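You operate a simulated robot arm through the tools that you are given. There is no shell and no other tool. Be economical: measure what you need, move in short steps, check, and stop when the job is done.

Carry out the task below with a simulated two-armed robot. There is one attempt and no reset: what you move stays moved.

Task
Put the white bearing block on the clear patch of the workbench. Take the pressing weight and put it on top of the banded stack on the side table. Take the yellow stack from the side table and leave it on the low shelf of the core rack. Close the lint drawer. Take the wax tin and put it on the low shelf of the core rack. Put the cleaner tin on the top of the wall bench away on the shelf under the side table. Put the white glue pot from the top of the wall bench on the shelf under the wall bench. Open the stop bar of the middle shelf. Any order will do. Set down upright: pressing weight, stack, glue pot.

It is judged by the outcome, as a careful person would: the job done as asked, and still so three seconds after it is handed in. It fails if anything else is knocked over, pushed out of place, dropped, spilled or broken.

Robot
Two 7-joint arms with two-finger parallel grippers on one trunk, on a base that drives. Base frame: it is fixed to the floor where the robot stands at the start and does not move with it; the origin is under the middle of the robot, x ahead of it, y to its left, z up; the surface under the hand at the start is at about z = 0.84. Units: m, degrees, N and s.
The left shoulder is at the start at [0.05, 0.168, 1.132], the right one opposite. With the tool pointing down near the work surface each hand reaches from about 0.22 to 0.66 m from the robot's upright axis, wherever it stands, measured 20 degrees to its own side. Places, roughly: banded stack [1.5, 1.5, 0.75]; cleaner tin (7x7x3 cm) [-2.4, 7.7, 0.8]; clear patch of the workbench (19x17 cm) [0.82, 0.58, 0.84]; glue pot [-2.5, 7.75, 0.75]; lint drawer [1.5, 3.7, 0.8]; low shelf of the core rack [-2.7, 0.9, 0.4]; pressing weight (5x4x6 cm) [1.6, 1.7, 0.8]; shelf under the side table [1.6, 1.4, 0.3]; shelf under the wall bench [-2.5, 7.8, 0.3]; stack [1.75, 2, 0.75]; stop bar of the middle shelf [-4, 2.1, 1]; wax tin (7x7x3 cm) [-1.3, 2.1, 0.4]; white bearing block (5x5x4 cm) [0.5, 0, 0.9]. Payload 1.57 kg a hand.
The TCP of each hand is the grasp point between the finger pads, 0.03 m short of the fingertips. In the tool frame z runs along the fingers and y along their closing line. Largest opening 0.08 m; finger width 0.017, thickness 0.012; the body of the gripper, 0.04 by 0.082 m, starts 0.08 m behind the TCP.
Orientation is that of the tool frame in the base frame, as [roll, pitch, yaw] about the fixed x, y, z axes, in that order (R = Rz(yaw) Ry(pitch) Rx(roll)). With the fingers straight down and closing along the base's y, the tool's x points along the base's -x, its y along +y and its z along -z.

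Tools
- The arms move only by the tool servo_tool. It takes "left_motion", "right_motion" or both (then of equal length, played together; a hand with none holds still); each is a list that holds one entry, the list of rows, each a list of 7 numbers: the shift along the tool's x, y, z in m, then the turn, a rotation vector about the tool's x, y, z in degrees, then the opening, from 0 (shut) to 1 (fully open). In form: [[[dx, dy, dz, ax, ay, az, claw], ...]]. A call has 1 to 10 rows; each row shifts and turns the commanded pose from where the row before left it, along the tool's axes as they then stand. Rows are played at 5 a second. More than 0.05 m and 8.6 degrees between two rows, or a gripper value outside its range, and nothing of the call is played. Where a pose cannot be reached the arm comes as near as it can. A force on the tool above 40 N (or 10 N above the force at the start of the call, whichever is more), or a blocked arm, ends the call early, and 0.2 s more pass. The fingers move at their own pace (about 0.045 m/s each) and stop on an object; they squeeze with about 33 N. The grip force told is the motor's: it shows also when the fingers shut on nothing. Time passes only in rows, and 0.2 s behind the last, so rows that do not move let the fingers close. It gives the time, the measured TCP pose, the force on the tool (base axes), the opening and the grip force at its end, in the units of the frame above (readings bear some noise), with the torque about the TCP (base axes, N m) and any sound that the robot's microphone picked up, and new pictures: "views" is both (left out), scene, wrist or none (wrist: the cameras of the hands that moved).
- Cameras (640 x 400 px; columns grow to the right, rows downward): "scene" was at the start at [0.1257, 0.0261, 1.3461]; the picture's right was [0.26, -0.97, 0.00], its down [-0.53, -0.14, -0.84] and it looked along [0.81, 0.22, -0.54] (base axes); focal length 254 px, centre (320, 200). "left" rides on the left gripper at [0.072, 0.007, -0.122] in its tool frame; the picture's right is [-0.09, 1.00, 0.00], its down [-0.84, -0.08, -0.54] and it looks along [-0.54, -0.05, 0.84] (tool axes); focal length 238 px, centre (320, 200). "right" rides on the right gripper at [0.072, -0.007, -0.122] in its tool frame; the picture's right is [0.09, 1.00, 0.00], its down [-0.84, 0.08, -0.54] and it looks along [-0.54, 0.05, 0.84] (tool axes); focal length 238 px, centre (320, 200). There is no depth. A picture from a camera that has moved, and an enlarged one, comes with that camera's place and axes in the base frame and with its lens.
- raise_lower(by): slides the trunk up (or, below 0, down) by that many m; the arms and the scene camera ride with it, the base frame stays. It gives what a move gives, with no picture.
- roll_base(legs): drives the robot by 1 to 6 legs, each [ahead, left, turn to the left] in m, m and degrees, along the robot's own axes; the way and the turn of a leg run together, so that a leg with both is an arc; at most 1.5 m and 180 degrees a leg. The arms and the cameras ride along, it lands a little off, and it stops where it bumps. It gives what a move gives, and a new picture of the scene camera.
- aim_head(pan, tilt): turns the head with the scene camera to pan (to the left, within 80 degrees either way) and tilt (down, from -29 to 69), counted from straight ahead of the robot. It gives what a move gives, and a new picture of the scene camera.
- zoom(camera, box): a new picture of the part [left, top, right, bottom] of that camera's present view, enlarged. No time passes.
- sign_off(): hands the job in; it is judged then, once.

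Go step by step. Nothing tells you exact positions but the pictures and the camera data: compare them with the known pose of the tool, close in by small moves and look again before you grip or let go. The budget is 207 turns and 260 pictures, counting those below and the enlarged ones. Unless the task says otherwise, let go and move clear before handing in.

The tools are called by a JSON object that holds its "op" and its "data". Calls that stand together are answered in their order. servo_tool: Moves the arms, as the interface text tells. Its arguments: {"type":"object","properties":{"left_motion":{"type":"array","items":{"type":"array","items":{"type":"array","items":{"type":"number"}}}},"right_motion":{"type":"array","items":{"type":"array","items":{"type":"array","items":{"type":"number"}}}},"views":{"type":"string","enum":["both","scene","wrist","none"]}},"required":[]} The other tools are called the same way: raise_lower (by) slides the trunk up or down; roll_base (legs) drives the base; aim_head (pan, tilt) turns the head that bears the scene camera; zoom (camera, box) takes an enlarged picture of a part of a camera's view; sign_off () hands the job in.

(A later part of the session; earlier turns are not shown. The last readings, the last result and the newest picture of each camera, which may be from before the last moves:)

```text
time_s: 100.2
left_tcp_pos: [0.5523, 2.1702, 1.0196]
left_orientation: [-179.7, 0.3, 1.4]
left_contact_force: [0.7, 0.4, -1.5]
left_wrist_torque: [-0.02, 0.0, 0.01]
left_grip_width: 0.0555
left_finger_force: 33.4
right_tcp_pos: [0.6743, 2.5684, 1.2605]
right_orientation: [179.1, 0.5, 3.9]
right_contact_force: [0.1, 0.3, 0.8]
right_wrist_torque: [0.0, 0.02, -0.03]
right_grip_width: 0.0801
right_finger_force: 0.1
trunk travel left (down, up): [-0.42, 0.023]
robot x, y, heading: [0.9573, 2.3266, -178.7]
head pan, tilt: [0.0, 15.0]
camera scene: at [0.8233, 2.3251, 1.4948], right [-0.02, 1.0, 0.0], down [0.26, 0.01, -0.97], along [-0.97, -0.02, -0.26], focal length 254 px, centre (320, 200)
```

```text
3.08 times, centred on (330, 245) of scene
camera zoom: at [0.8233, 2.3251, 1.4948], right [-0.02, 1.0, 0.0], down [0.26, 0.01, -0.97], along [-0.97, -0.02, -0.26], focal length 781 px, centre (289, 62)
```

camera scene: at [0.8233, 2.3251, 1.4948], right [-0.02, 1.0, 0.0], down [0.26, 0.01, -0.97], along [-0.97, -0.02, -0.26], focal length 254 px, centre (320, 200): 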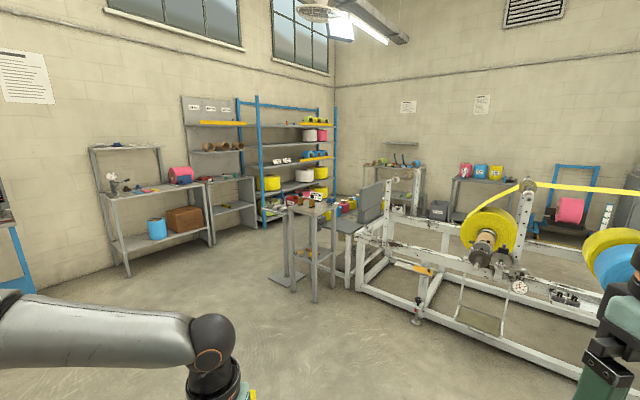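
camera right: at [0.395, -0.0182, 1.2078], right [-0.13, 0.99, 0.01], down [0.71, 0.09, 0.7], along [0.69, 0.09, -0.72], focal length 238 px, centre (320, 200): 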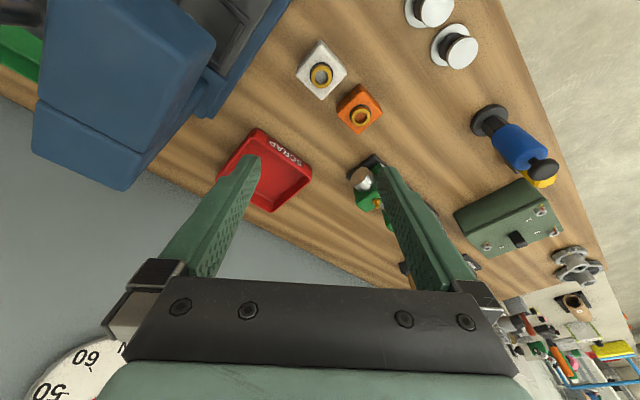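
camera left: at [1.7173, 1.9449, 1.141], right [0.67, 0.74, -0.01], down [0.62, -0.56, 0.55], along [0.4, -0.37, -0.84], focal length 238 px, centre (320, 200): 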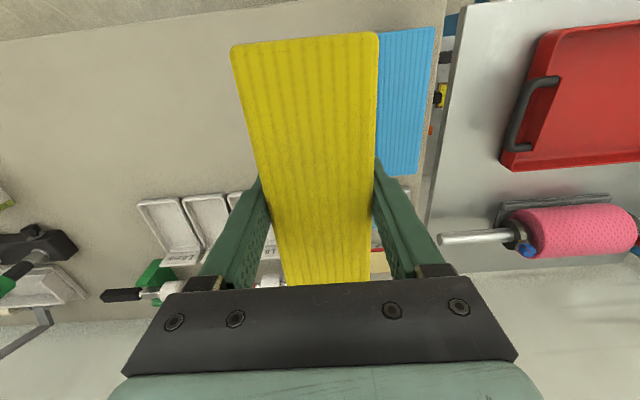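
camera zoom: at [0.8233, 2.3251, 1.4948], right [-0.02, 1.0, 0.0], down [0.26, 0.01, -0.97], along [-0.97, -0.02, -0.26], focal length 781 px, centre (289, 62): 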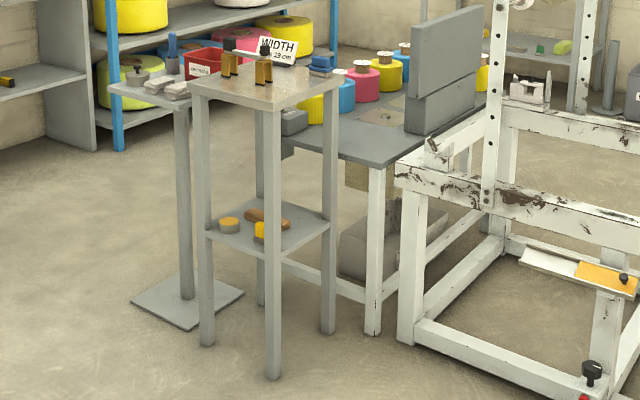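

Stand, core rack and blue rack are located. Low shelves need a forward-pointing hand, so I test tilting the free right hand forward.

{"op": "servo_tool", "data": {"right_motion": [[[-0.03, 0, 0.04, 0, 0, 0, 1], [-0.03, 0, 0.04, 0, 0, 0, 1], [-0.03, 0, 0.04, 0, 0, 0, 1], [0, 0, 0, 0, -8.5, 0, 1], [0, 0, 0, 0, -8.5, 0, 1], [0, 0, 0, 0, -8.5, 0, 1], [0, 0, 0, 0, -8.5, 0, 1], [0, 0, 0, 0, -8.5, 0, 1], [0, 0, 0, 0, -8.5, 0, 1], [0, 0, 0, 0, -8.5, 0, 1]]], "views": "none"}}

```text
time_s: 102.3
left_tcp_pos: [0.5537, 2.1711, 1.0195]
left_orientation: [-179.8, 0.3, 1.4]
left_contact_force: [0.4, 0.5, -0.8]
left_wrist_torque: [-0.02, -0.06, 0.0]
left_grip_width: 0.0556
left_finger_force: 33.1
right_tcp_pos: [0.504, 2.5677, 1.1579]
right_orientation: [178.4, 60.1, 2.6]
right_contact_force: [0.1, 0.5, -1.1]
right_wrist_torque: [0.0, -0.02, 0.02]
right_grip_width: 0.0799
right_finger_force: 0.0
right hand out of reach, approached as far as the arm can: row 7, 8, 9, 10
trunk travel left (down, up): [-0.42, 0.023]
robot x, y, heading: [0.9557, 2.3247, -178.4]
head pan, tilt: [0.0, 15.0]
```

Tilting works to about 60°. I return to the side table to set the stack down on a free spot and regrasp it with a forward-tilted hand.

{"op": "roll_base", "data": {"legs": [[0, 0, 141.5], [0.52, -0.13, 0]]}}

{"op": "raise_lower", "data": {"by": -0.16}}

{"op": "aim_head", "data": {"pan": 0, "tilt": 45}}

```text
time_s: 111.3
left_tcp_pos: [1.6955, 1.7642, 1.0202]
left_orientation: [-179.8, 0.2, 142.1]
left_contact_force: [0.8, 0.2, -1.5]
left_wrist_torque: [0.01, -0.01, -0.01]
left_grip_width: 0.0554
left_finger_force: 32.5
right_tcp_pos: [1.4831, 1.4259, 1.1578]
right_orientation: [178.4, 59.9, 143.0]
right_contact_force: [1.0, -0.1, 0.3]
right_wrist_torque: [0.04, 0.01, -0.01]
right_grip_width: 0.0797
right_finger_force: 0.1
trunk travel left (down, up): [-0.42, 0.023]
robot x, y, heading: [1.2867, 1.8998, -37.9]
head pan, tilt: [0.0, 15.0]
camera scene: at [1.3907, 1.822, 1.4948], right [-0.62, -0.79, 0.0], down [-0.2, 0.16, -0.97], along [0.76, -0.6, -0.26], focal length 254 px, centre (320, 200)
```

scene: 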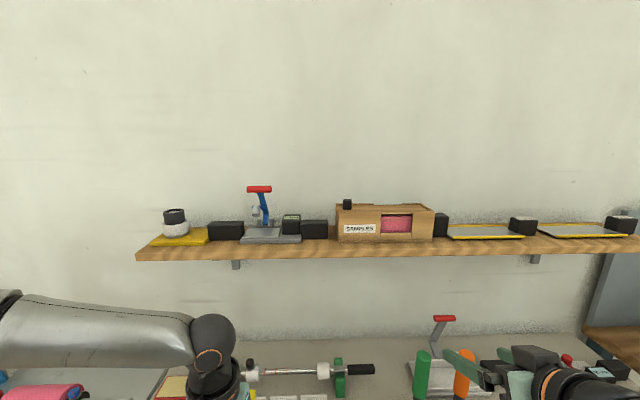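

```text
time_s: 113.1
left_tcp_pos: [1.695, 1.7642, 0.8605]
left_orientation: [-179.7, 0.3, 142.0]
left_contact_force: [-0.4, 0.0, -0.1]
left_wrist_torque: [0.02, 0.01, -0.04]
left_grip_width: 0.0551
left_finger_force: 33.3
right_tcp_pos: [1.4813, 1.4263, 0.9968]
right_orientation: [178.4, 59.9, 143.0]
right_contact_force: [0.7, -0.2, 1.0]
right_wrist_torque: [0.01, -0.04, 0.02]
right_grip_width: 0.0799
right_finger_force: 0.1
trunk travel left (down, up): [-0.26, 0.183]
robot x, y, heading: [1.2824, 1.9, -38.0]
head pan, tilt: [0.0, 15.0]
```

```text
time_s: 114.0
left_tcp_pos: [1.6962, 1.7647, 0.8587]
left_orientation: [-179.6, 0.3, 142.0]
left_contact_force: [0.4, 0.0, -1.0]
left_wrist_torque: [0.0, 0.01, -0.03]
left_grip_width: 0.0555
left_finger_force: 32.7
right_tcp_pos: [1.4813, 1.4272, 0.9967]
right_orientation: [178.4, 59.9, 143.1]
right_contact_force: [-0.6, -0.4, -0.3]
right_wrist_torque: [0.0, 0.03, -0.05]
right_grip_width: 0.0799
right_finger_force: 0.0
trunk travel left (down, up): [-0.26, 0.183]
robot x, y, heading: [1.2866, 1.9031, -37.9]
head pan, tilt: [0.0, 45.0]
camera scene: at [1.3809, 1.8298, 1.2881], right [-0.62, -0.79, 0.0], down [-0.56, 0.44, -0.71], along [0.56, -0.44, -0.71], focal length 254 px, centre (320, 200)
```

scene: 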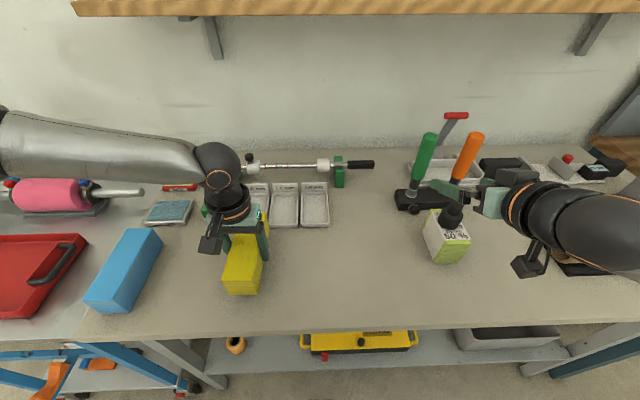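

The right hand hovers over the weight, so I pull it back while setting the stack down with the left.

{"op": "servo_tool", "data": {"right_motion": [[[0, 0, -0.04, 0, 0, 0, 1], [0, 0, -0.04, 0, 0, 0, 1], [0, 0, -0.04, 0, 0, 0, 1], [0, 0, 0, 0, 0, 0, 1]]], "left_motion": [[[0, 0, 0.008, 0, 0, 0, 0], [0, 0, 0.006, 0, 0, 0, 0], [0, 0, 0.004, 0, 0, 0, 0], [0, 0, 0, 0, 0, 0, 0]]], "views": "none"}}

```text
time_s: 115.0
left_tcp_pos: [1.697, 1.7711, 0.844]
left_orientation: [-179.7, 0.3, 142.0]
left_contact_force: [0.0, 1.0, -1.0]
left_wrist_torque: [0.01, 0.01, 0.01]
left_grip_width: 0.0555
left_finger_force: 33.3
left hand out of reach, approached as far as the arm can: row 1, 3
right_tcp_pos: [1.4443, 1.4255, 1.083]
right_orientation: [178.4, 59.8, 143.2]
right_contact_force: [0.8, -0.8, -0.3]
right_wrist_torque: [-0.04, 0.02, 0.0]
right_grip_width: 0.0799
right_finger_force: 0.1
right hand out of reach, approached as far as the arm can: row 1, 2, 3
trunk travel left (down, up): [-0.26, 0.183]
robot x, y, heading: [1.2875, 1.9036, -37.9]
head pan, tilt: [0.0, 45.0]
```

{"op": "raise_lower", "data": {"by": -0.005}}

{"op": "servo_tool", "data": {"left_motion": [[[0, 0, 0, 0, 0, 0, 0.85], [0, 0, 0, 0, 0, 0, 1], [0, 0, 0, 0, 0, 0, 1], [0, 0, -0.04, 0, 0, 0, 1], [0, 0, -0.04, 0, 0, 0, 1], [0, 0, -0.04, 0, 0, 0, 1], [0, 0, -0.04, 0, 0, 0, 1]]]}}

```text
time_s: 115.6
left_tcp_pos: [1.6965, 1.7713, 0.8404]
left_orientation: [-179.6, 0.3, 142.0]
left_contact_force: [-0.6, 0.2, 0.3]
left_wrist_torque: [0.05, 0.04, 0.03]
left_grip_width: 0.0556
left_finger_force: 31.8
right_tcp_pos: [1.4459, 1.4258, 1.077]
right_orientation: [178.4, 59.7, 143.0]
right_contact_force: [0.0, 0.5, -0.4]
right_wrist_torque: [-0.01, 0.0, 0.0]
right_grip_width: 0.08
right_finger_force: 0.1
trunk travel left (down, up): [-0.255, 0.188]
robot x, y, heading: [1.2867, 1.903, -37.9]
head pan, tilt: [0.0, 45.0]
```

```text
time_s: 117.2
left_tcp_pos: [1.6961, 1.7738, 0.9995]
left_orientation: [-179.7, 0.4, 141.9]
left_contact_force: [-0.2, 0.0, -0.3]
left_wrist_torque: [0.02, 0.03, 0.03]
left_grip_width: 0.08
left_finger_force: 0.1
right_tcp_pos: [1.4443, 1.4258, 1.0766]
right_orientation: [178.4, 59.8, 143.0]
right_contact_force: [0.9, 0.2, -0.1]
right_wrist_torque: [-0.03, 0.02, 0.03]
right_grip_width: 0.08
right_finger_force: 0.1
trunk travel left (down, up): [-0.255, 0.188]
robot x, y, heading: [1.2856, 1.9034, -37.9]
head pan, tilt: [0.0, 45.0]
camera scene: at [1.3806, 1.8299, 1.2831], right [-0.62, -0.79, 0.0], down [-0.56, 0.44, -0.71], along [0.56, -0.44, -0.71], focal length 254 px, centre (320, 200)
camera left: at [1.6438, 1.8247, 1.1214], right [0.69, 0.73, -0.01], down [0.61, -0.57, 0.55], along [0.39, -0.38, -0.84], focal length 238 px, centre (320, 200)
```

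scene: 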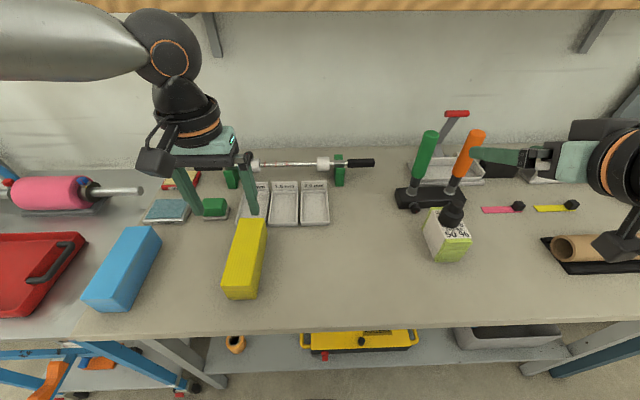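
left: 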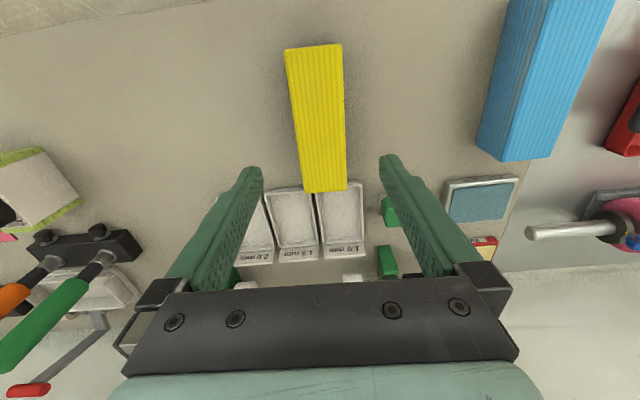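

Stack stands on the free area. I tilt the left hand ~50° forward above it and back the base a bit to give the arm room.

{"op": "roll_base", "data": {"legs": [[-0.12, 0, 0]]}}

{"op": "servo_tool", "data": {"left_motion": [[[0, 0, 0, 0, -8.5, 0, 1], [0, 0, 0, 0, -8.5, 0, 1], [0, 0, 0, 0, -8.5, 0, 1], [0, 0, 0, 0, -8.5, 0, 1], [0, 0, 0, 0, -8.5, 0, 1], [0, 0, 0, 0, -8.5, 0, 1], [0, 0, 0, 0, 0, 0, 1]]]}}

```text
time_s: 118.4
left_tcp_pos: [1.6016, 1.848, 0.9995]
left_orientation: [-179.7, 0.3, 141.9]
left_contact_force: [-0.9, 0.0, 1.1]
left_wrist_torque: [-0.04, 0.03, 0.0]
left_grip_width: 0.0801
left_finger_force: 0.0
right_tcp_pos: [1.3501, 1.4992, 1.0778]
right_orientation: [178.3, 59.7, 143.0]
right_contact_force: [1.0, 0.4, 0.4]
right_wrist_torque: [0.01, -0.02, -0.04]
right_grip_width: 0.0801
right_finger_force: 0.1
trunk travel left (down, up): [-0.255, 0.188]
robot x, y, heading: [1.1918, 1.9753, -37.9]
head pan, tilt: [0.0, 45.0]
camera scene: at [1.286, 1.9043, 1.2832], right [-0.62, -0.79, 0.0], down [-0.56, 0.44, -0.71], along [0.56, -0.44, -0.71], focal length 254 px, centre (320, 200)
```

scene: 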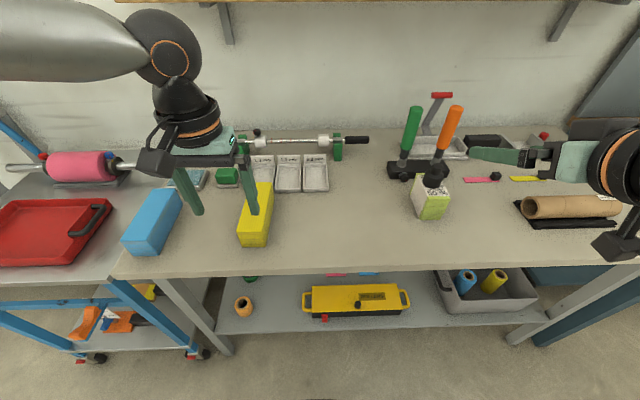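

```text
time_s: 120.0
left_tcp_pos: [1.605, 1.84, 0.9998]
left_orientation: [-179.4, 51.4, 142.6]
left_contact_force: [-0.5, 0.1, 0.4]
left_wrist_torque: [-0.01, -0.03, -0.02]
left_grip_width: 0.08
left_finger_force: 0.0
left hand out of reach, approached as far as the arm can: row 6
right_tcp_pos: [1.3507, 1.5008, 1.0774]
right_orientation: [178.4, 59.8, 143.1]
right_contact_force: [0.3, -0.3, -0.7]
right_wrist_torque: [-0.02, 0.01, -0.01]
right_grip_width: 0.0801
right_finger_force: 0.2
trunk travel left (down, up): [-0.255, 0.188]
robot x, y, heading: [1.1912, 1.9749, -38.2]
head pan, tilt: [0.0, 45.0]
camera scene: at [1.2863, 1.9041, 1.2831], right [-0.62, -0.79, 0.0], down [-0.56, 0.44, -0.71], along [0.56, -0.44, -0.71], focal length 254 px, centre (320, 200)
camera left: at [1.4998, 1.933, 1.0212], right [0.66, 0.75, 0.06], down [0.04, -0.12, 0.99], along [0.75, -0.65, -0.1], focal length 238 px, centre (320, 200)
```

scene: 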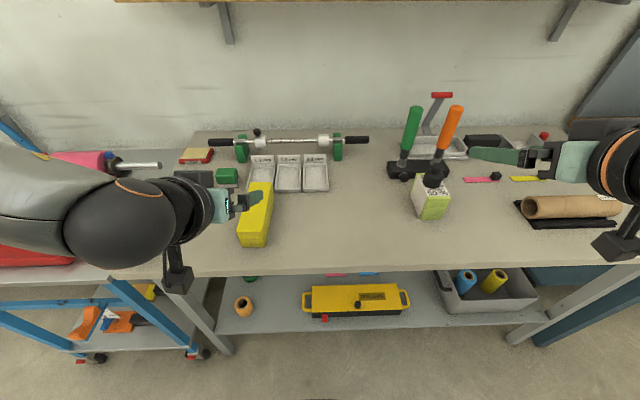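
left: 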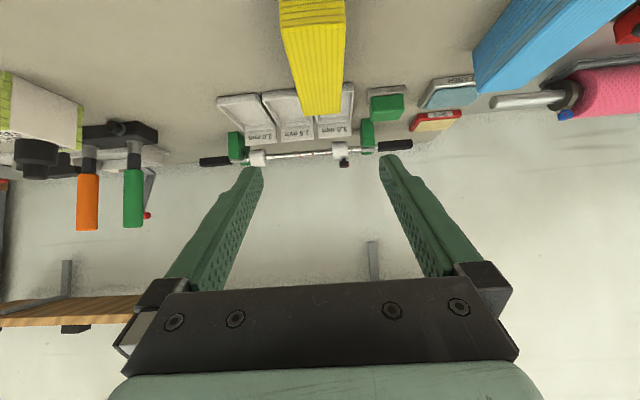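

The tilted hand is lined up. I approach forward-down to straddle the near end of the stack.

{"op": "servo_tool", "data": {"left_motion": [[[0.0188, 0, 0.0422, 0, 0, 0, 1], [0.0188, 0, 0.0422, 0, 0, 0, 1], [0.0188, 0, 0.0422, 0, 0, 0, 1], [0, 0, 0, 0, 0, 0, 1]]]}}

```text
time_s: 121.0
left_tcp_pos: [1.6575, 1.8004, 0.879]
left_orientation: [-179.3, 51.3, 142.6]
left_contact_force: [-0.1, -0.6, 0.0]
left_wrist_torque: [-0.03, 0.03, 0.0]
left_grip_width: 0.08
left_finger_force: 0.1
right_tcp_pos: [1.35, 1.4993, 1.0778]
right_orientation: [178.4, 59.8, 143.1]
right_contact_force: [-0.3, 0.1, 0.5]
right_wrist_torque: [0.0, -0.01, -0.03]
right_grip_width: 0.0801
right_finger_force: 0.0
trunk travel left (down, up): [-0.255, 0.188]
robot x, y, heading: [1.188, 1.9727, -38.1]
head pan, tilt: [0.0, 45.0]
camera scene: at [1.2864, 1.9039, 1.2831], right [-0.62, -0.79, 0.0], down [-0.56, 0.44, -0.71], along [0.56, -0.44, -0.71], focal length 254 px, centre (320, 200)
camera left: at [1.5506, 1.8933, 0.8986], right [0.66, 0.75, 0.06], down [0.04, -0.12, 0.99], along [0.75, -0.65, -0.1], focal length 238 px, centre (320, 200)
```

scene: 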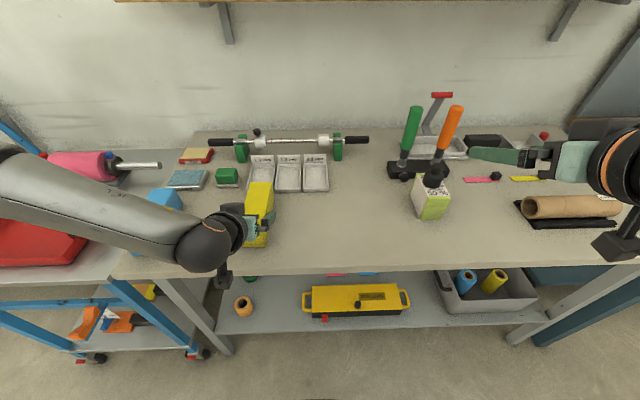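
left: 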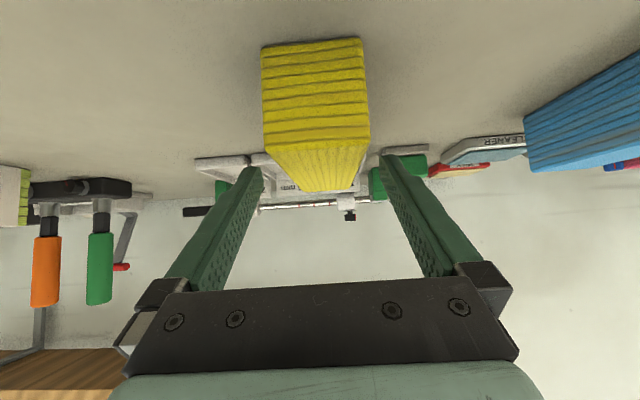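

Centred on the stack's front end. Final approach and close.

{"op": "servo_tool", "data": {"left_motion": [[[0.01, 0, 0.022, 0, 0, 0, 1], [0.01, 0, 0.022, 0, 0, 0, 1], [0, 0, 0, 0, 0, 0, 1], [0, 0, 0, 0, 0, 0, 0], [0, 0, 0, 0, 0, 0, 0], [0, 0, 0, 0, 0, 0, 0], [0, 0, 0, 0, 0, 0, 0]]], "views": "wrist"}}

```text
time_s: 122.6
left_tcp_pos: [1.6847, 1.8061, 0.8545]
left_orientation: [-179.1, 51.3, 142.6]
left_contact_force: [-0.2, -0.3, 0.5]
left_wrist_torque: [-0.05, -0.04, 0.05]
left_grip_width: 0.0556
left_finger_force: 32.7
left hand out of reach, approached as far as the arm can: row 1, 2
right_tcp_pos: [1.3511, 1.5008, 1.0774]
right_orientation: [178.5, 59.8, 143.1]
right_contact_force: [0.4, -0.6, -0.4]
right_wrist_torque: [0.03, 0.03, -0.01]
right_grip_width: 0.0799
right_finger_force: 0.0
trunk travel left (down, up): [-0.255, 0.188]
robot x, y, heading: [1.1897, 1.9773, -38.1]
head pan, tilt: [0.0, 45.0]
camera left: at [1.5783, 1.8993, 0.8749], right [0.66, 0.75, 0.06], down [0.04, -0.12, 0.99], along [0.75, -0.65, -0.1], focal length 238 px, centre (320, 200)
```

left: 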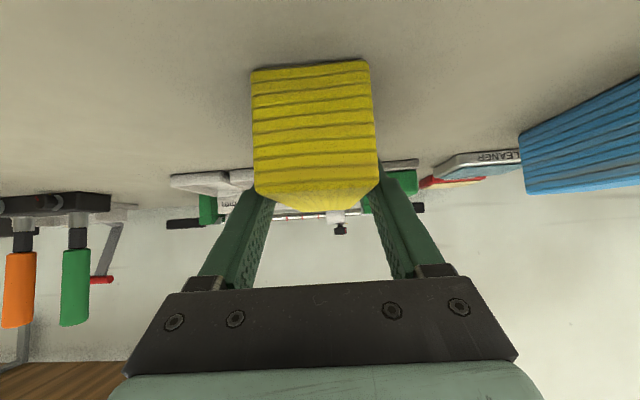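

The grip is too high. I open, lower the trunk 18 mm, and grip again.

{"op": "servo_tool", "data": {"left_motion": [[[0, 0, 0, 0, 0, 0, 1], [0, 0, 0, 0, 0, 0, 1], [0, 0, 0, 0, 0, 0, 1]]], "views": "none"}}

{"op": "raise_lower", "data": {"by": -0.018}}

{"op": "servo_tool", "data": {"left_motion": [[[0, 0, 0, 0, 0, 0, 0], [0, 0, 0, 0, 0, 0, 0], [0, 0, 0, 0, 0, 0, 0], [0, 0, 0, 0, 0, 0, 0]]]}}

```text
time_s: 123.4
left_tcp_pos: [1.684, 1.8063, 0.854]
left_orientation: [-179.1, 51.4, 142.7]
left_contact_force: [0.3, -0.6, -0.7]
left_wrist_torque: [0.01, 0.02, 0.02]
left_grip_width: 0.08
left_finger_force: 0.1
right_tcp_pos: [1.3518, 1.5009, 1.0777]
right_orientation: [178.3, 59.8, 143.1]
right_contact_force: [-1.0, 0.0, -0.8]
right_wrist_torque: [-0.01, 0.02, -0.02]
right_grip_width: 0.0801
right_finger_force: 0.0
trunk travel left (down, up): [-0.255, 0.188]
robot x, y, heading: [1.1881, 1.9757, -38.0]
head pan, tilt: [0.0, 45.0]
```

```text
time_s: 124.1
left_tcp_pos: [1.6836, 1.8068, 0.8364]
left_orientation: [-179.2, 51.3, 142.6]
left_contact_force: [-0.2, 0.0, 0.0]
left_wrist_torque: [0.01, -0.01, 0.01]
left_grip_width: 0.0801
left_finger_force: 0.0
right_tcp_pos: [1.3512, 1.4988, 1.0597]
right_orientation: [178.4, 59.8, 143.1]
right_contact_force: [-0.2, -0.5, 0.5]
right_wrist_torque: [0.0, -0.01, -0.02]
right_grip_width: 0.0799
right_finger_force: 0.0
trunk travel left (down, up): [-0.237, 0.206]
robot x, y, heading: [1.1912, 1.9762, -38.0]
head pan, tilt: [0.0, 45.0]
```

```text
time_s: 125.1
left_tcp_pos: [1.6846, 1.8071, 0.8351]
left_orientation: [-179.2, 51.2, 142.7]
left_contact_force: [-0.8, 0.1, 0.0]
left_wrist_torque: [-0.01, -0.03, -0.01]
left_grip_width: 0.0556
left_finger_force: 32.8
right_tcp_pos: [1.3511, 1.4993, 1.0593]
right_orientation: [178.4, 59.8, 143.1]
right_contact_force: [0.3, 0.7, -0.6]
right_wrist_torque: [-0.03, 0.02, 0.0]
right_grip_width: 0.0801
right_finger_force: 0.1
trunk travel left (down, up): [-0.237, 0.206]
robot x, y, heading: [1.1893, 1.9759, -38.1]
head pan, tilt: [0.0, 45.0]
camera scene: at [1.2864, 1.904, 1.2651], right [-0.62, -0.79, 0.0], down [-0.56, 0.44, -0.71], along [0.56, -0.44, -0.71], focal length 254 px, centre (320, 200)
camera left: at [1.5782, 1.8992, 0.8569], right [0.66, 0.75, 0.06], down [0.04, -0.12, 0.99], along [0.75, -0.65, -0.1], focal length 238 px, centre (320, 200)
```

scene: 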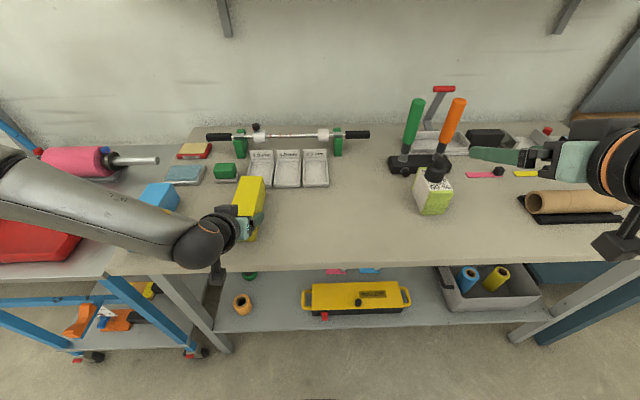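
left: 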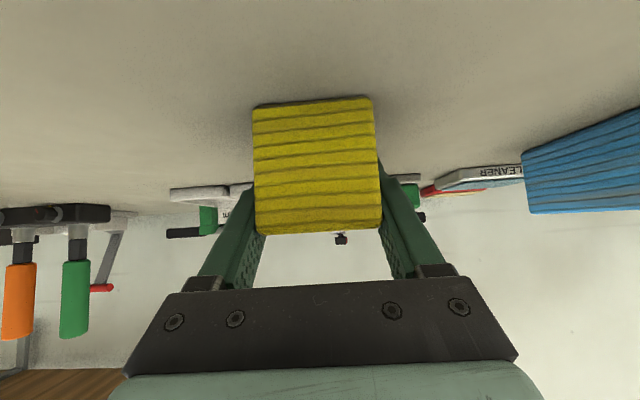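

Solid grip now. I lift the stack, back away, turn and drive toward the core rack, keeping clear of the stand.

{"op": "raise_lower", "data": {"by": 0.15}}

{"op": "roll_base", "data": {"legs": [[-0.5, 0, 0], [0, 0, -89], [1.25, -0.25, 0], [1.0, -0.25, 0]]}}

{"op": "aim_head", "data": {"pan": -45, "tilt": 20}}

```text
time_s: 126.8
left_tcp_pos: [1.6841, 1.8059, 0.9857]
left_orientation: [-179.3, 51.3, 142.6]
left_contact_force: [0.5, 0.5, -0.3]
left_wrist_torque: [0.03, 0.01, 0.0]
left_grip_width: 0.0557
left_finger_force: 33.2
right_tcp_pos: [1.3502, 1.5, 1.2086]
right_orientation: [178.3, 59.8, 143.1]
right_contact_force: [-0.7, 0.0, 0.5]
right_wrist_torque: [0.0, -0.01, 0.02]
right_grip_width: 0.08
right_finger_force: 0.0
trunk travel left (down, up): [-0.387, 0.056]
robot x, y, heading: [1.1906, 1.9775, -38.0]
head pan, tilt: [0.0, 45.0]
```

```text
time_s: 144.5
left_tcp_pos: [-1.1305, 0.3005, 0.9856]
left_orientation: [-179.2, 51.1, 53.1]
left_contact_force: [-0.3, -0.6, -0.9]
left_wrist_torque: [0.04, -0.08, 0.03]
left_grip_width: 0.0556
left_finger_force: 33.1
right_tcp_pos: [-1.4391, 0.6294, 1.2105]
right_orientation: [178.4, 59.8, 53.6]
right_contact_force: [0.6, 0.3, 0.2]
right_wrist_torque: [0.02, 0.01, 0.0]
right_grip_width: 0.0802
right_finger_force: 0.0
trunk travel left (down, up): [-0.387, 0.056]
robot x, y, heading: [-0.9651, 0.7927, -127.5]
head pan, tilt: [0.0, 45.0]
camera scene: at [-1.0396, 0.7004, 1.415], right [-0.79, 0.61, 0.0], down [0.43, 0.56, -0.71], along [-0.43, -0.56, -0.71], focal length 254 px, centre (320, 200)
```

scene: 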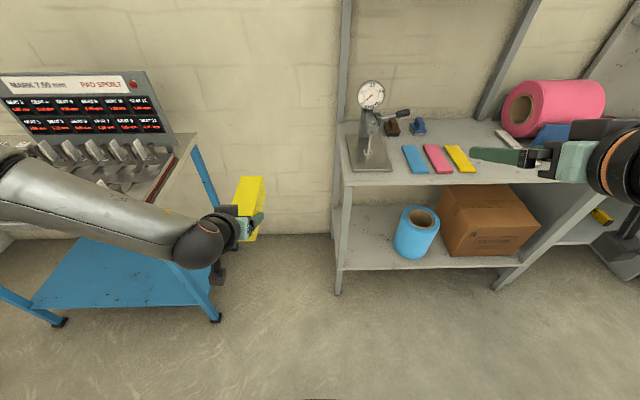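

```text
time_s: 145.6
left_tcp_pos: [-1.13, 0.3003, 0.9865]
left_orientation: [-179.1, 51.2, 53.1]
left_contact_force: [0.9, 0.5, 0.1]
left_wrist_torque: [0.03, -0.02, -0.01]
left_grip_width: 0.0557
left_finger_force: 32.9
right_tcp_pos: [-1.4401, 0.6305, 1.2098]
right_orientation: [178.4, 59.9, 53.5]
right_contact_force: [0.3, 0.5, -1.0]
right_wrist_torque: [0.0, -0.01, 0.02]
right_grip_width: 0.08
right_finger_force: 0.1
trunk travel left (down, up): [-0.387, 0.056]
robot x, y, heading: [-0.9694, 0.7933, -127.5]
head pan, tilt: [-45.0, 20.0]
camera scene: at [-1.0822, 0.753, 1.4537], right [-0.13, 0.99, 0.0], down [0.34, 0.04, -0.94], along [-0.93, -0.12, -0.34], focal length 254 px, centre (320, 200)
```

scene: 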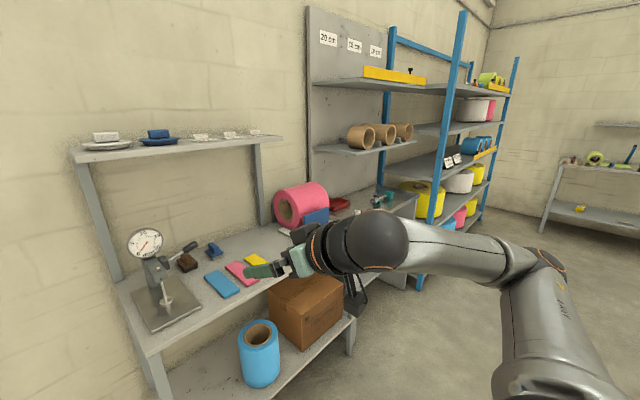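

I slide right along to stand in front of the core rack.

{"op": "roll_base", "data": {"legs": [[0, -1.4, 0]]}}

{"op": "aim_head", "data": {"pan": 0, "tilt": 40}}

```text
time_s: 158.0
left_tcp_pos: [-2.2303, 1.1517, 0.986]
left_orientation: [-179.1, 51.2, 52.5]
left_contact_force: [-1.0, -0.2, -0.7]
left_wrist_torque: [0.02, 0.0, 0.03]
left_grip_width: 0.0555
left_finger_force: 33.4
right_tcp_pos: [-2.5366, 1.4838, 1.2103]
right_orientation: [178.4, 59.8, 53.1]
right_contact_force: [0.0, -0.7, -0.2]
right_wrist_torque: [-0.02, 0.0, 0.02]
right_grip_width: 0.0799
right_finger_force: 0.1
trunk travel left (down, up): [-0.387, 0.056]
robot x, y, heading: [-2.0619, 1.645, -128.2]
head pan, tilt: [-45.0, 20.0]
camera scene: at [-2.1779, 1.6039, 1.4537], right [-0.12, 0.99, 0.0], down [0.34, 0.04, -0.94], along [-0.93, -0.11, -0.34], focal length 254 px, centre (320, 200)
```

scene: 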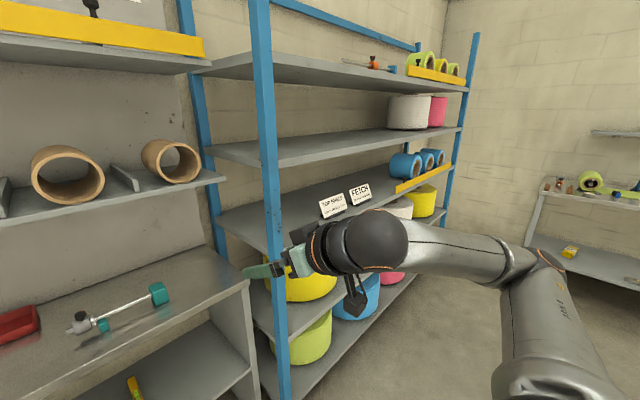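

```text
time_s: 159.1
left_tcp_pos: [-2.2297, 1.1511, 0.9858]
left_orientation: [-179.2, 51.1, 52.6]
left_contact_force: [-0.2, 0.0, -0.1]
left_wrist_torque: [0.02, 0.01, -0.01]
left_grip_width: 0.0556
left_finger_force: 33.1
right_tcp_pos: [-2.5368, 1.4858, 1.2088]
right_orientation: [178.4, 59.8, 53.0]
right_contact_force: [0.2, 1.6, 0.9]
right_wrist_torque: [-0.01, -0.03, -0.03]
right_grip_width: 0.0802
right_finger_force: 0.1
trunk travel left (down, up): [-0.387, 0.056]
robot x, y, heading: [-2.0602, 1.6437, -128.0]
head pan, tilt: [0.0, 40.0]
camera scene: at [-2.1379, 1.5482, 1.4223], right [-0.79, 0.62, 0.0], down [0.4, 0.51, -0.77], along [-0.47, -0.6, -0.64], focal length 254 px, centre (320, 200)
```

scene: 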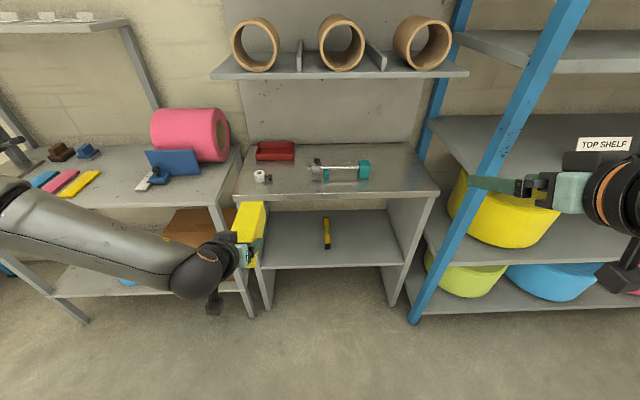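

The core rack is ahead: front plane s≈−0.76, low shelf z≈0.41, a yellow tool lies in its middle. I lower the trunk fully, well outside the rack.

{"op": "raise_lower", "data": {"by": -0.38}}

{"op": "servo_tool", "data": {"left_motion": [[[0.023, 0, 0.019, 0, 0, 0, 0], [0.023, 0, 0.019, 0, 0, 0, 0], [0.023, 0, 0.019, 0, 0, 0, 0], [0.023, 0, 0.019, 0, 0, 0, 0], [0, 0, 0, 0, 0, 0, 0]]]}}

```text
time_s: 162.8
left_tcp_pos: [-2.2293, 1.1511, 0.6064]
left_orientation: [-179.2, 51.2, 52.6]
left_contact_force: [0.1, -0.3, -0.8]
left_wrist_torque: [0.03, -0.02, -0.03]
left_grip_width: 0.0555
left_finger_force: 32.5
right_tcp_pos: [-2.5364, 1.4832, 0.8288]
right_orientation: [178.4, 59.8, 53.1]
right_contact_force: [-0.3, -0.6, 0.2]
right_wrist_torque: [0.02, 0.01, -0.02]
right_grip_width: 0.0798
right_finger_force: 0.0
trunk travel left (down, up): [-0.007, 0.436]
robot x, y, heading: [-2.065, 1.6424, -128.2]
head pan, tilt: [0.0, 40.0]
```

```text
time_s: 164.0
left_tcp_pos: [-2.1811, 1.1258, 0.556]
left_orientation: [-179.0, 51.3, 52.5]
left_contact_force: [0.3, 0.4, 0.0]
left_wrist_torque: [0.02, -0.02, -0.01]
left_grip_width: 0.0559
left_finger_force: 33.4
left hand out of reach, approached as far as the arm can: row 1, 2, 3, 4
right_tcp_pos: [-2.5364, 1.4832, 0.8292]
right_orientation: [178.4, 59.8, 53.1]
right_contact_force: [0.3, -0.6, -0.4]
right_wrist_torque: [0.0, 0.03, 0.0]
right_grip_width: 0.08
right_finger_force: 0.0
trunk travel left (down, up): [-0.007, 0.436]
robot x, y, heading: [-2.0615, 1.6478, -127.9]
head pan, tilt: [0.0, 40.0]
camera scene: at [-2.1378, 1.5482, 1.0423], right [-0.79, 0.62, 0.0], down [0.4, 0.51, -0.77], along [-0.47, -0.6, -0.64], focal length 254 px, centre (320, 200)
camera left: at [-2.0887, 1.2323, 0.5763], right [0.75, -0.66, 0.06], down [-0.12, -0.04, 0.99], along [-0.65, -0.75, -0.11], focal length 238 px, centre (320, 200)
```

scene: 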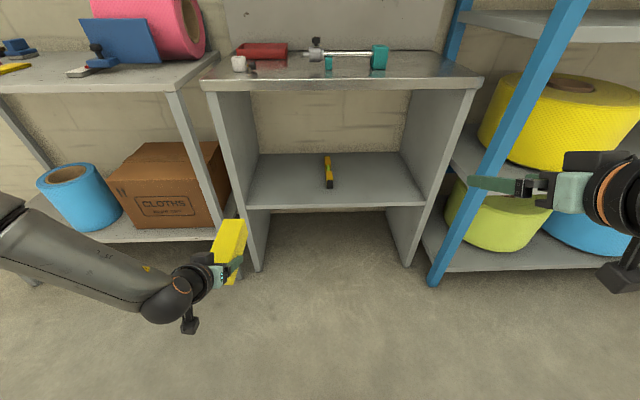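
left: 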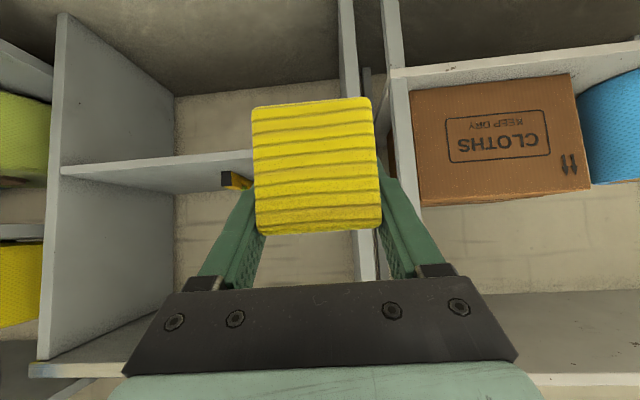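

The arm stalls going down here. I test whether stretching further forward frees the downward motion.

{"op": "servo_tool", "data": {"left_motion": [[[-0.02, 0, 0.026, 0, 0, 0, 0], [-0.02, 0, 0.026, 0, 0, 0, 0], [-0.02, 0, 0.026, 0, 0, 0, 0], [0.023, 0, 0.019, 0, 0, 0, 0], [0.023, 0, 0.019, 0, 0, 0, 0], [0.023, 0, 0.019, 0, 0, 0, 0], [0.0, 0, 0.0, 0, 0, 0, 0]]], "views": "none"}}

```text
time_s: 165.6
left_tcp_pos: [-2.1837, 1.0482, 0.5458]
left_orientation: [-179.2, 51.2, 52.6]
left_contact_force: [-0.4, -0.1, -1.2]
left_wrist_torque: [0.01, -0.05, -0.03]
left_grip_width: 0.0555
left_finger_force: 33.1
left hand out of reach, approached as far as the arm can: row 1, 2, 3, 4, 5, 6
right_tcp_pos: [-2.5362, 1.484, 0.8297]
right_orientation: [178.4, 59.8, 53.1]
right_contact_force: [0.0, 1.1, -0.6]
right_wrist_torque: [-0.01, 0.0, 0.02]
right_grip_width: 0.08
right_finger_force: 0.1
trunk travel left (down, up): [-0.007, 0.436]
robot x, y, heading: [-2.0622, 1.6424, -127.9]
head pan, tilt: [0.0, 40.0]
```

{"op": "servo_tool", "data": {"left_motion": [[[0, 0.04, 0, 0, 0, 0, 0], [0, 0.04, 0, 0, 0, 0, 0], [0, 0.04, 0, 0, 0, 0, 0], [0.023, 0, 0.019, 0, 0, 0, 0], [0.023, 0, 0.019, 0, 0, 0, 0], [0.023, 0, 0.019, 0, 0, 0, 0], [0.0, 0, 0.0, 0, 0, 0, 0]]], "views": "scene"}}

```text
time_s: 167.2
left_tcp_pos: [-2.0804, 0.983, 0.5143]
left_orientation: [-179.3, 51.2, 52.5]
left_contact_force: [-0.7, 1.1, -1.9]
left_wrist_torque: [0.0, -0.02, 0.0]
left_grip_width: 0.0557
left_finger_force: 33.4
left hand out of reach, approached as far as the arm can: row 4, 5, 6
right_tcp_pos: [-2.5375, 1.4838, 0.8296]
right_orientation: [178.4, 59.8, 53.0]
right_contact_force: [-0.7, -0.5, 0.6]
right_wrist_torque: [-0.03, -0.02, 0.01]
right_grip_width: 0.08
right_finger_force: 0.0
trunk travel left (down, up): [-0.007, 0.436]
robot x, y, heading: [-2.0594, 1.6447, -128.2]
head pan, tilt: [0.0, 40.0]
camera scene: at [-2.1378, 1.5482, 1.0423], right [-0.79, 0.62, 0.0], down [0.4, 0.51, -0.77], along [-0.47, -0.6, -0.64], focal length 254 px, centre (320, 200)
```

scene: 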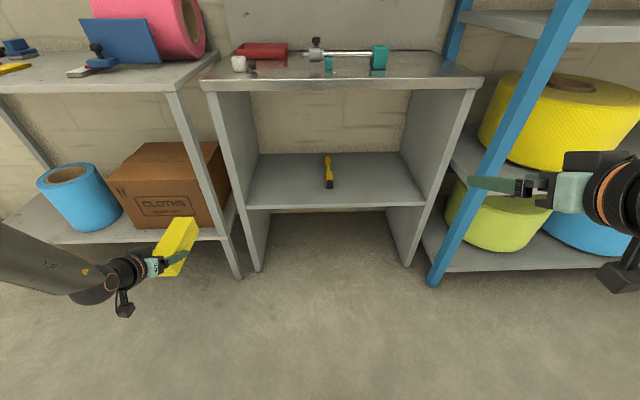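

I use the free right hand to learn how low a hand can go: first with its 60° tilt.

{"op": "servo_tool", "data": {"right_motion": [[[0.035, -0.01, 0.02, 0, 0, 0, 1], [0.035, -0.01, 0.02, 0, 0, 0, 1], [0.035, 0, 0.02, 0, 0, 0, 1], [0.035, 0, 0.02, 0, 0, 0, 1], [0.035, 0, 0.02, 0, 0, 0, 1], [0.035, 0, 0.02, 0, 0, 0, 1], [0.035, 0, 0.02, 0, 0, 0, 1], [0.035, 0, 0.02, 0, 0, 0, 1], [0.035, 0, 0.02, 0, 0, 0, 1]]], "views": "none"}}

```text
time_s: 169.2
left_tcp_pos: [-2.0812, 0.9829, 0.5144]
left_orientation: [-179.2, 51.3, 52.6]
left_contact_force: [-0.8, 0.4, -0.8]
left_wrist_torque: [0.02, -0.04, 0.01]
left_grip_width: 0.0557
left_finger_force: 33.1
right_tcp_pos: [-2.5661, 1.4923, 0.4694]
right_orientation: [177.9, 59.7, 53.0]
right_contact_force: [0.6, -0.6, -0.1]
right_wrist_torque: [0.0, 0.0, 0.0]
right_grip_width: 0.0795
right_finger_force: 0.0
right hand out of reach, approached as far as the arm can: row 1, 2, 9
trunk travel left (down, up): [-0.007, 0.436]
robot x, y, heading: [-2.0595, 1.6442, -128.3]
head pan, tilt: [0.0, 40.0]
```

The right hand gets down to 0.47 at 0.43 m ahead. I pull the left hand in closer and try lowering again.

{"op": "servo_tool", "data": {"left_motion": [[[0.025, 0, -0.031, 0, 0, 0, 0], [0.025, 0, -0.031, 0, 0, 0, 0], [0.025, 0, -0.031, 0, 0, 0, 0], [0.031, 0, 0.025, 0, 0, 0, 0], [0.031, 0, 0.025, 0, 0, 0, 0], [0.031, 0, 0.025, 0, 0, 0, 0], [0.0, 0, 0.0, 0, 0, 0, 0]]], "views": "none"}}

```text
time_s: 170.8
left_tcp_pos: [-2.004, 1.0774, 0.4826]
left_orientation: [-179.2, 51.3, 52.5]
left_contact_force: [-0.4, -0.3, -0.9]
left_wrist_torque: [0.0, -0.02, 0.01]
left_grip_width: 0.0555
left_finger_force: 33.1
left hand out of reach, approached as far as the arm can: row 4, 5, 6
right_tcp_pos: [-2.5668, 1.4916, 0.4698]
right_orientation: [177.8, 59.8, 52.8]
right_contact_force: [0.6, -0.1, -0.2]
right_wrist_torque: [0.0, 0.01, -0.01]
right_grip_width: 0.08
right_finger_force: 0.1
trunk travel left (down, up): [-0.007, 0.436]
robot x, y, heading: [-2.0619, 1.6441, -128.0]
head pan, tilt: [0.0, 40.0]
```

I try turning the hand's pointing direction 25° outward (radial from the shoulder) and lowering again.

{"op": "servo_tool", "data": {"left_motion": [[[0, 0, 0, -6.63, 0, -5.3, 0], [0, 0, 0, -6.63, 0, -5.3, 0], [0, 0, 0, -6.63, 0, -5.3, 0], [0.015, 0, 0.012, 0, 0, 0, 0], [0.015, 0, 0.012, 0, 0, 0, 0], [0.015, 0, 0.012, 0, 0, 0, 0], [0.0, 0, 0.0, 0, 0, 0, 0]]], "views": "wrist"}}

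```text
time_s: 172.4
left_tcp_pos: [-1.9968, 1.0573, 0.5036]
left_orientation: [-179.4, 51.1, 77.9]
left_contact_force: [-0.1, 0.1, -0.4]
left_wrist_torque: [0.01, -0.03, -0.01]
left_grip_width: 0.0555
left_finger_force: 32.9
left hand out of reach, approached as far as the arm can: row 1, 3, 4, 5, 6
right_tcp_pos: [-2.5664, 1.4913, 0.4698]
right_orientation: [177.7, 59.7, 52.8]
right_contact_force: [0.4, 0.0, 0.3]
right_wrist_torque: [-0.01, 0.0, 0.01]
right_grip_width: 0.0797
right_finger_force: 0.1
trunk travel left (down, up): [-0.007, 0.436]
robot x, y, heading: [-2.0586, 1.6435, -128.0]
head pan, tilt: [0.0, 40.0]
camera left: at [-1.9588, 1.1933, 0.5248], right [0.96, -0.27, 0.07], down [-0.09, -0.09, 0.99], along [-0.27, -0.96, -0.11], focal length 238 px, centre (320, 200)
```

left: 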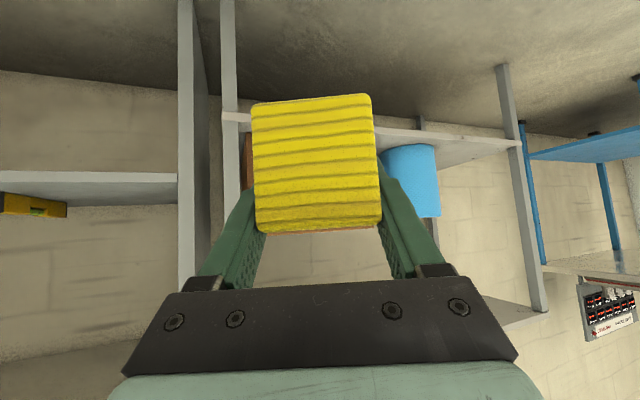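

Worse; elbow-out posture prefers pointing inward. I try 25° inward instead.

{"op": "servo_tool", "data": {"left_motion": [[[0, 0, 0, 6.63, 0, 5.3, 0], [0, 0, 0, 6.63, 0, 5.3, 0], [0, 0, 0, 6.63, 0, 5.3, 0], [0, 0, 0, 6.63, 0, 5.3, 0], [0, 0, 0, 6.63, 0, 5.3, 0], [0, 0, 0, 6.63, 0, 5.3, 0], [0.022, 0, 0.017, 0, 0, 0, 0], [0.022, 0, 0.017, 0, 0, 0, 0], [0.015, 0, 0.012, 0, 0, 0, 0], [0.0, 0, 0.0, 0, 0, 0, 0]]], "views": "none"}}

```text
time_s: 174.6
left_tcp_pos: [-1.997, 1.0567, 0.4276]
left_orientation: [-179.1, 51.5, 27.2]
left_contact_force: [0.1, -0.3, -0.5]
left_wrist_torque: [0.02, -0.04, 0.01]
left_grip_width: 0.0558
left_finger_force: 33.3
right_tcp_pos: [-2.5667, 1.4926, 0.4708]
right_orientation: [177.8, 59.7, 52.8]
right_contact_force: [0.0, -0.1, 0.6]
right_wrist_torque: [0.0, 0.0, -0.02]
right_grip_width: 0.0799
right_finger_force: 0.1
trunk travel left (down, up): [-0.007, 0.436]
robot x, y, heading: [-2.0599, 1.6425, -127.7]
head pan, tilt: [0.0, 40.0]
```

That works: pointing inward, the hand reaches 0.428. I tuck the right hand back, raise the trunk 5 cm for clearance and stage in front of the rack.

{"op": "servo_tool", "data": {"right_motion": [[[0, 0, -0.04, 0, 0, 0, 1], [0, 0, -0.04, 0, 0, 0, 1], [0, 0, -0.04, 0, 0, 0, 1], [0, 0, -0.04, 0, 0, 0, 1], [0, 0, -0.04, 0, 0, 0, 1], [0, 0, -0.03, 0, 0, 0, 1]]], "views": "none"}}

{"op": "raise_lower", "data": {"by": 0.055}}

{"op": "roll_base", "data": {"legs": [[0.1, -0.24, 0], [0, 0, -7.5]]}}

{"op": "servo_tool", "data": {"left_motion": [[[0, 0, 0, 0, 0, 0, 0]]], "views": "wrist"}}

```text
time_s: 176.0
left_tcp_pos: [-1.996, 1.0557, 0.4292]
left_orientation: [-179.2, 51.6, 27.1]
left_contact_force: [-0.4, -0.3, -1.4]
left_wrist_torque: [-0.02, 0.01, 0.05]
left_grip_width: 0.056
left_finger_force: 32.9
right_tcp_pos: [-2.4843, 1.6335, 0.5448]
right_orientation: [178.4, 59.9, 53.1]
right_contact_force: [-0.9, 0.7, 0.2]
right_wrist_torque: [0.02, -0.04, -0.01]
right_grip_width: 0.0802
right_finger_force: 0.1
right hand out of reach, approached as far as the arm can: row 4, 5, 6
trunk travel left (down, up): [-0.007, 0.436]
robot x, y, heading: [-2.0639, 1.6388, -128.0]
head pan, tilt: [0.0, 40.0]
```

```text
time_s: 176.9
left_tcp_pos: [-1.9971, 1.0573, 0.4837]
left_orientation: [-179.1, 51.6, 27.2]
left_contact_force: [0.5, 0.3, -0.1]
left_wrist_torque: [0.01, -0.06, -0.01]
left_grip_width: 0.0559
left_finger_force: 32.8
right_tcp_pos: [-2.4833, 1.6319, 0.5999]
right_orientation: [178.3, 59.8, 53.1]
right_contact_force: [-1.1, 0.1, -0.2]
right_wrist_torque: [-0.08, 0.01, 0.0]
right_grip_width: 0.08
right_finger_force: 0.0
trunk travel left (down, up): [-0.062, 0.381]
robot x, y, heading: [-2.0628, 1.6451, -128.1]
head pan, tilt: [0.0, 40.0]
```

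```text
time_s: 180.2
left_tcp_pos: [-2.3247, 1.122, 0.4836]
left_orientation: [-179.2, 51.5, 19.6]
left_contact_force: [0.3, 0.0, -1.0]
left_wrist_torque: [0.02, -0.01, -0.02]
left_grip_width: 0.0557
left_finger_force: 32.9
right_tcp_pos: [-2.7322, 1.7569, 0.6002]
right_orientation: [178.4, 59.8, 45.6]
right_contact_force: [0.0, -0.1, -0.4]
right_wrist_torque: [-0.02, 0.04, 0.0]
right_grip_width: 0.08
right_finger_force: 0.0
trunk travel left (down, up): [-0.062, 0.381]
robot x, y, heading: [-2.3079, 1.7138, -135.5]
head pan, tilt: [0.0, 40.0]
camera scene: at [-2.4003, 1.6274, 1.0973], right [-0.7, 0.71, 0.0], down [0.46, 0.45, -0.77], along [-0.55, -0.54, -0.64], focal length 254 px, centre (320, 200)
```

scene: 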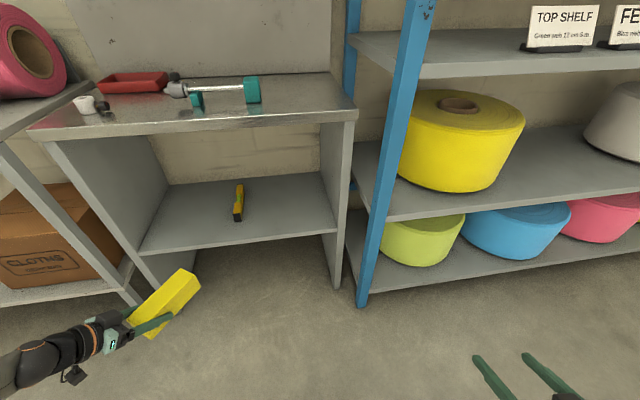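

```text
time_s: 180.6
left_tcp_pos: [-2.3229, 1.1235, 0.483]
left_orientation: [-179.3, 51.4, 19.7]
left_contact_force: [-0.1, 0.3, -0.6]
left_wrist_torque: [0.0, 0.0, 0.02]
left_grip_width: 0.0557
left_finger_force: 33.3
right_tcp_pos: [-2.7317, 1.7557, 0.5993]
right_orientation: [178.4, 59.9, 45.6]
right_contact_force: [-0.1, 0.3, 0.8]
right_wrist_torque: [-0.02, 0.02, 0.02]
right_grip_width: 0.0802
right_finger_force: 0.1
trunk travel left (down, up): [-0.062, 0.381]
robot x, y, heading: [-2.3111, 1.7119, -135.5]
head pan, tilt: [0.0, 40.0]
camera left: at [-2.1882, 1.1626, 0.5032], right [0.27, -0.96, 0.06], down [-0.11, 0.03, 0.99], along [-0.96, -0.28, -0.1], focal length 238 px, centre (320, 200)
```

left: 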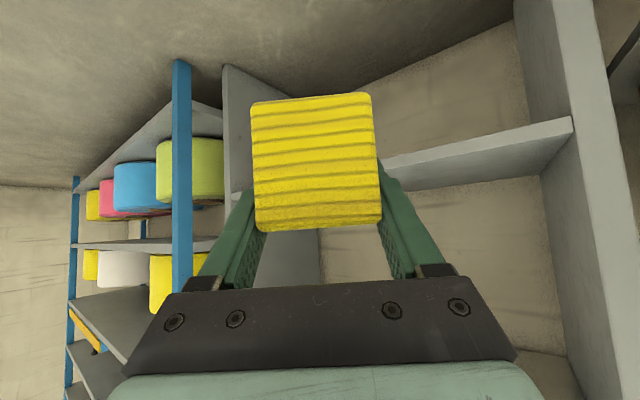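

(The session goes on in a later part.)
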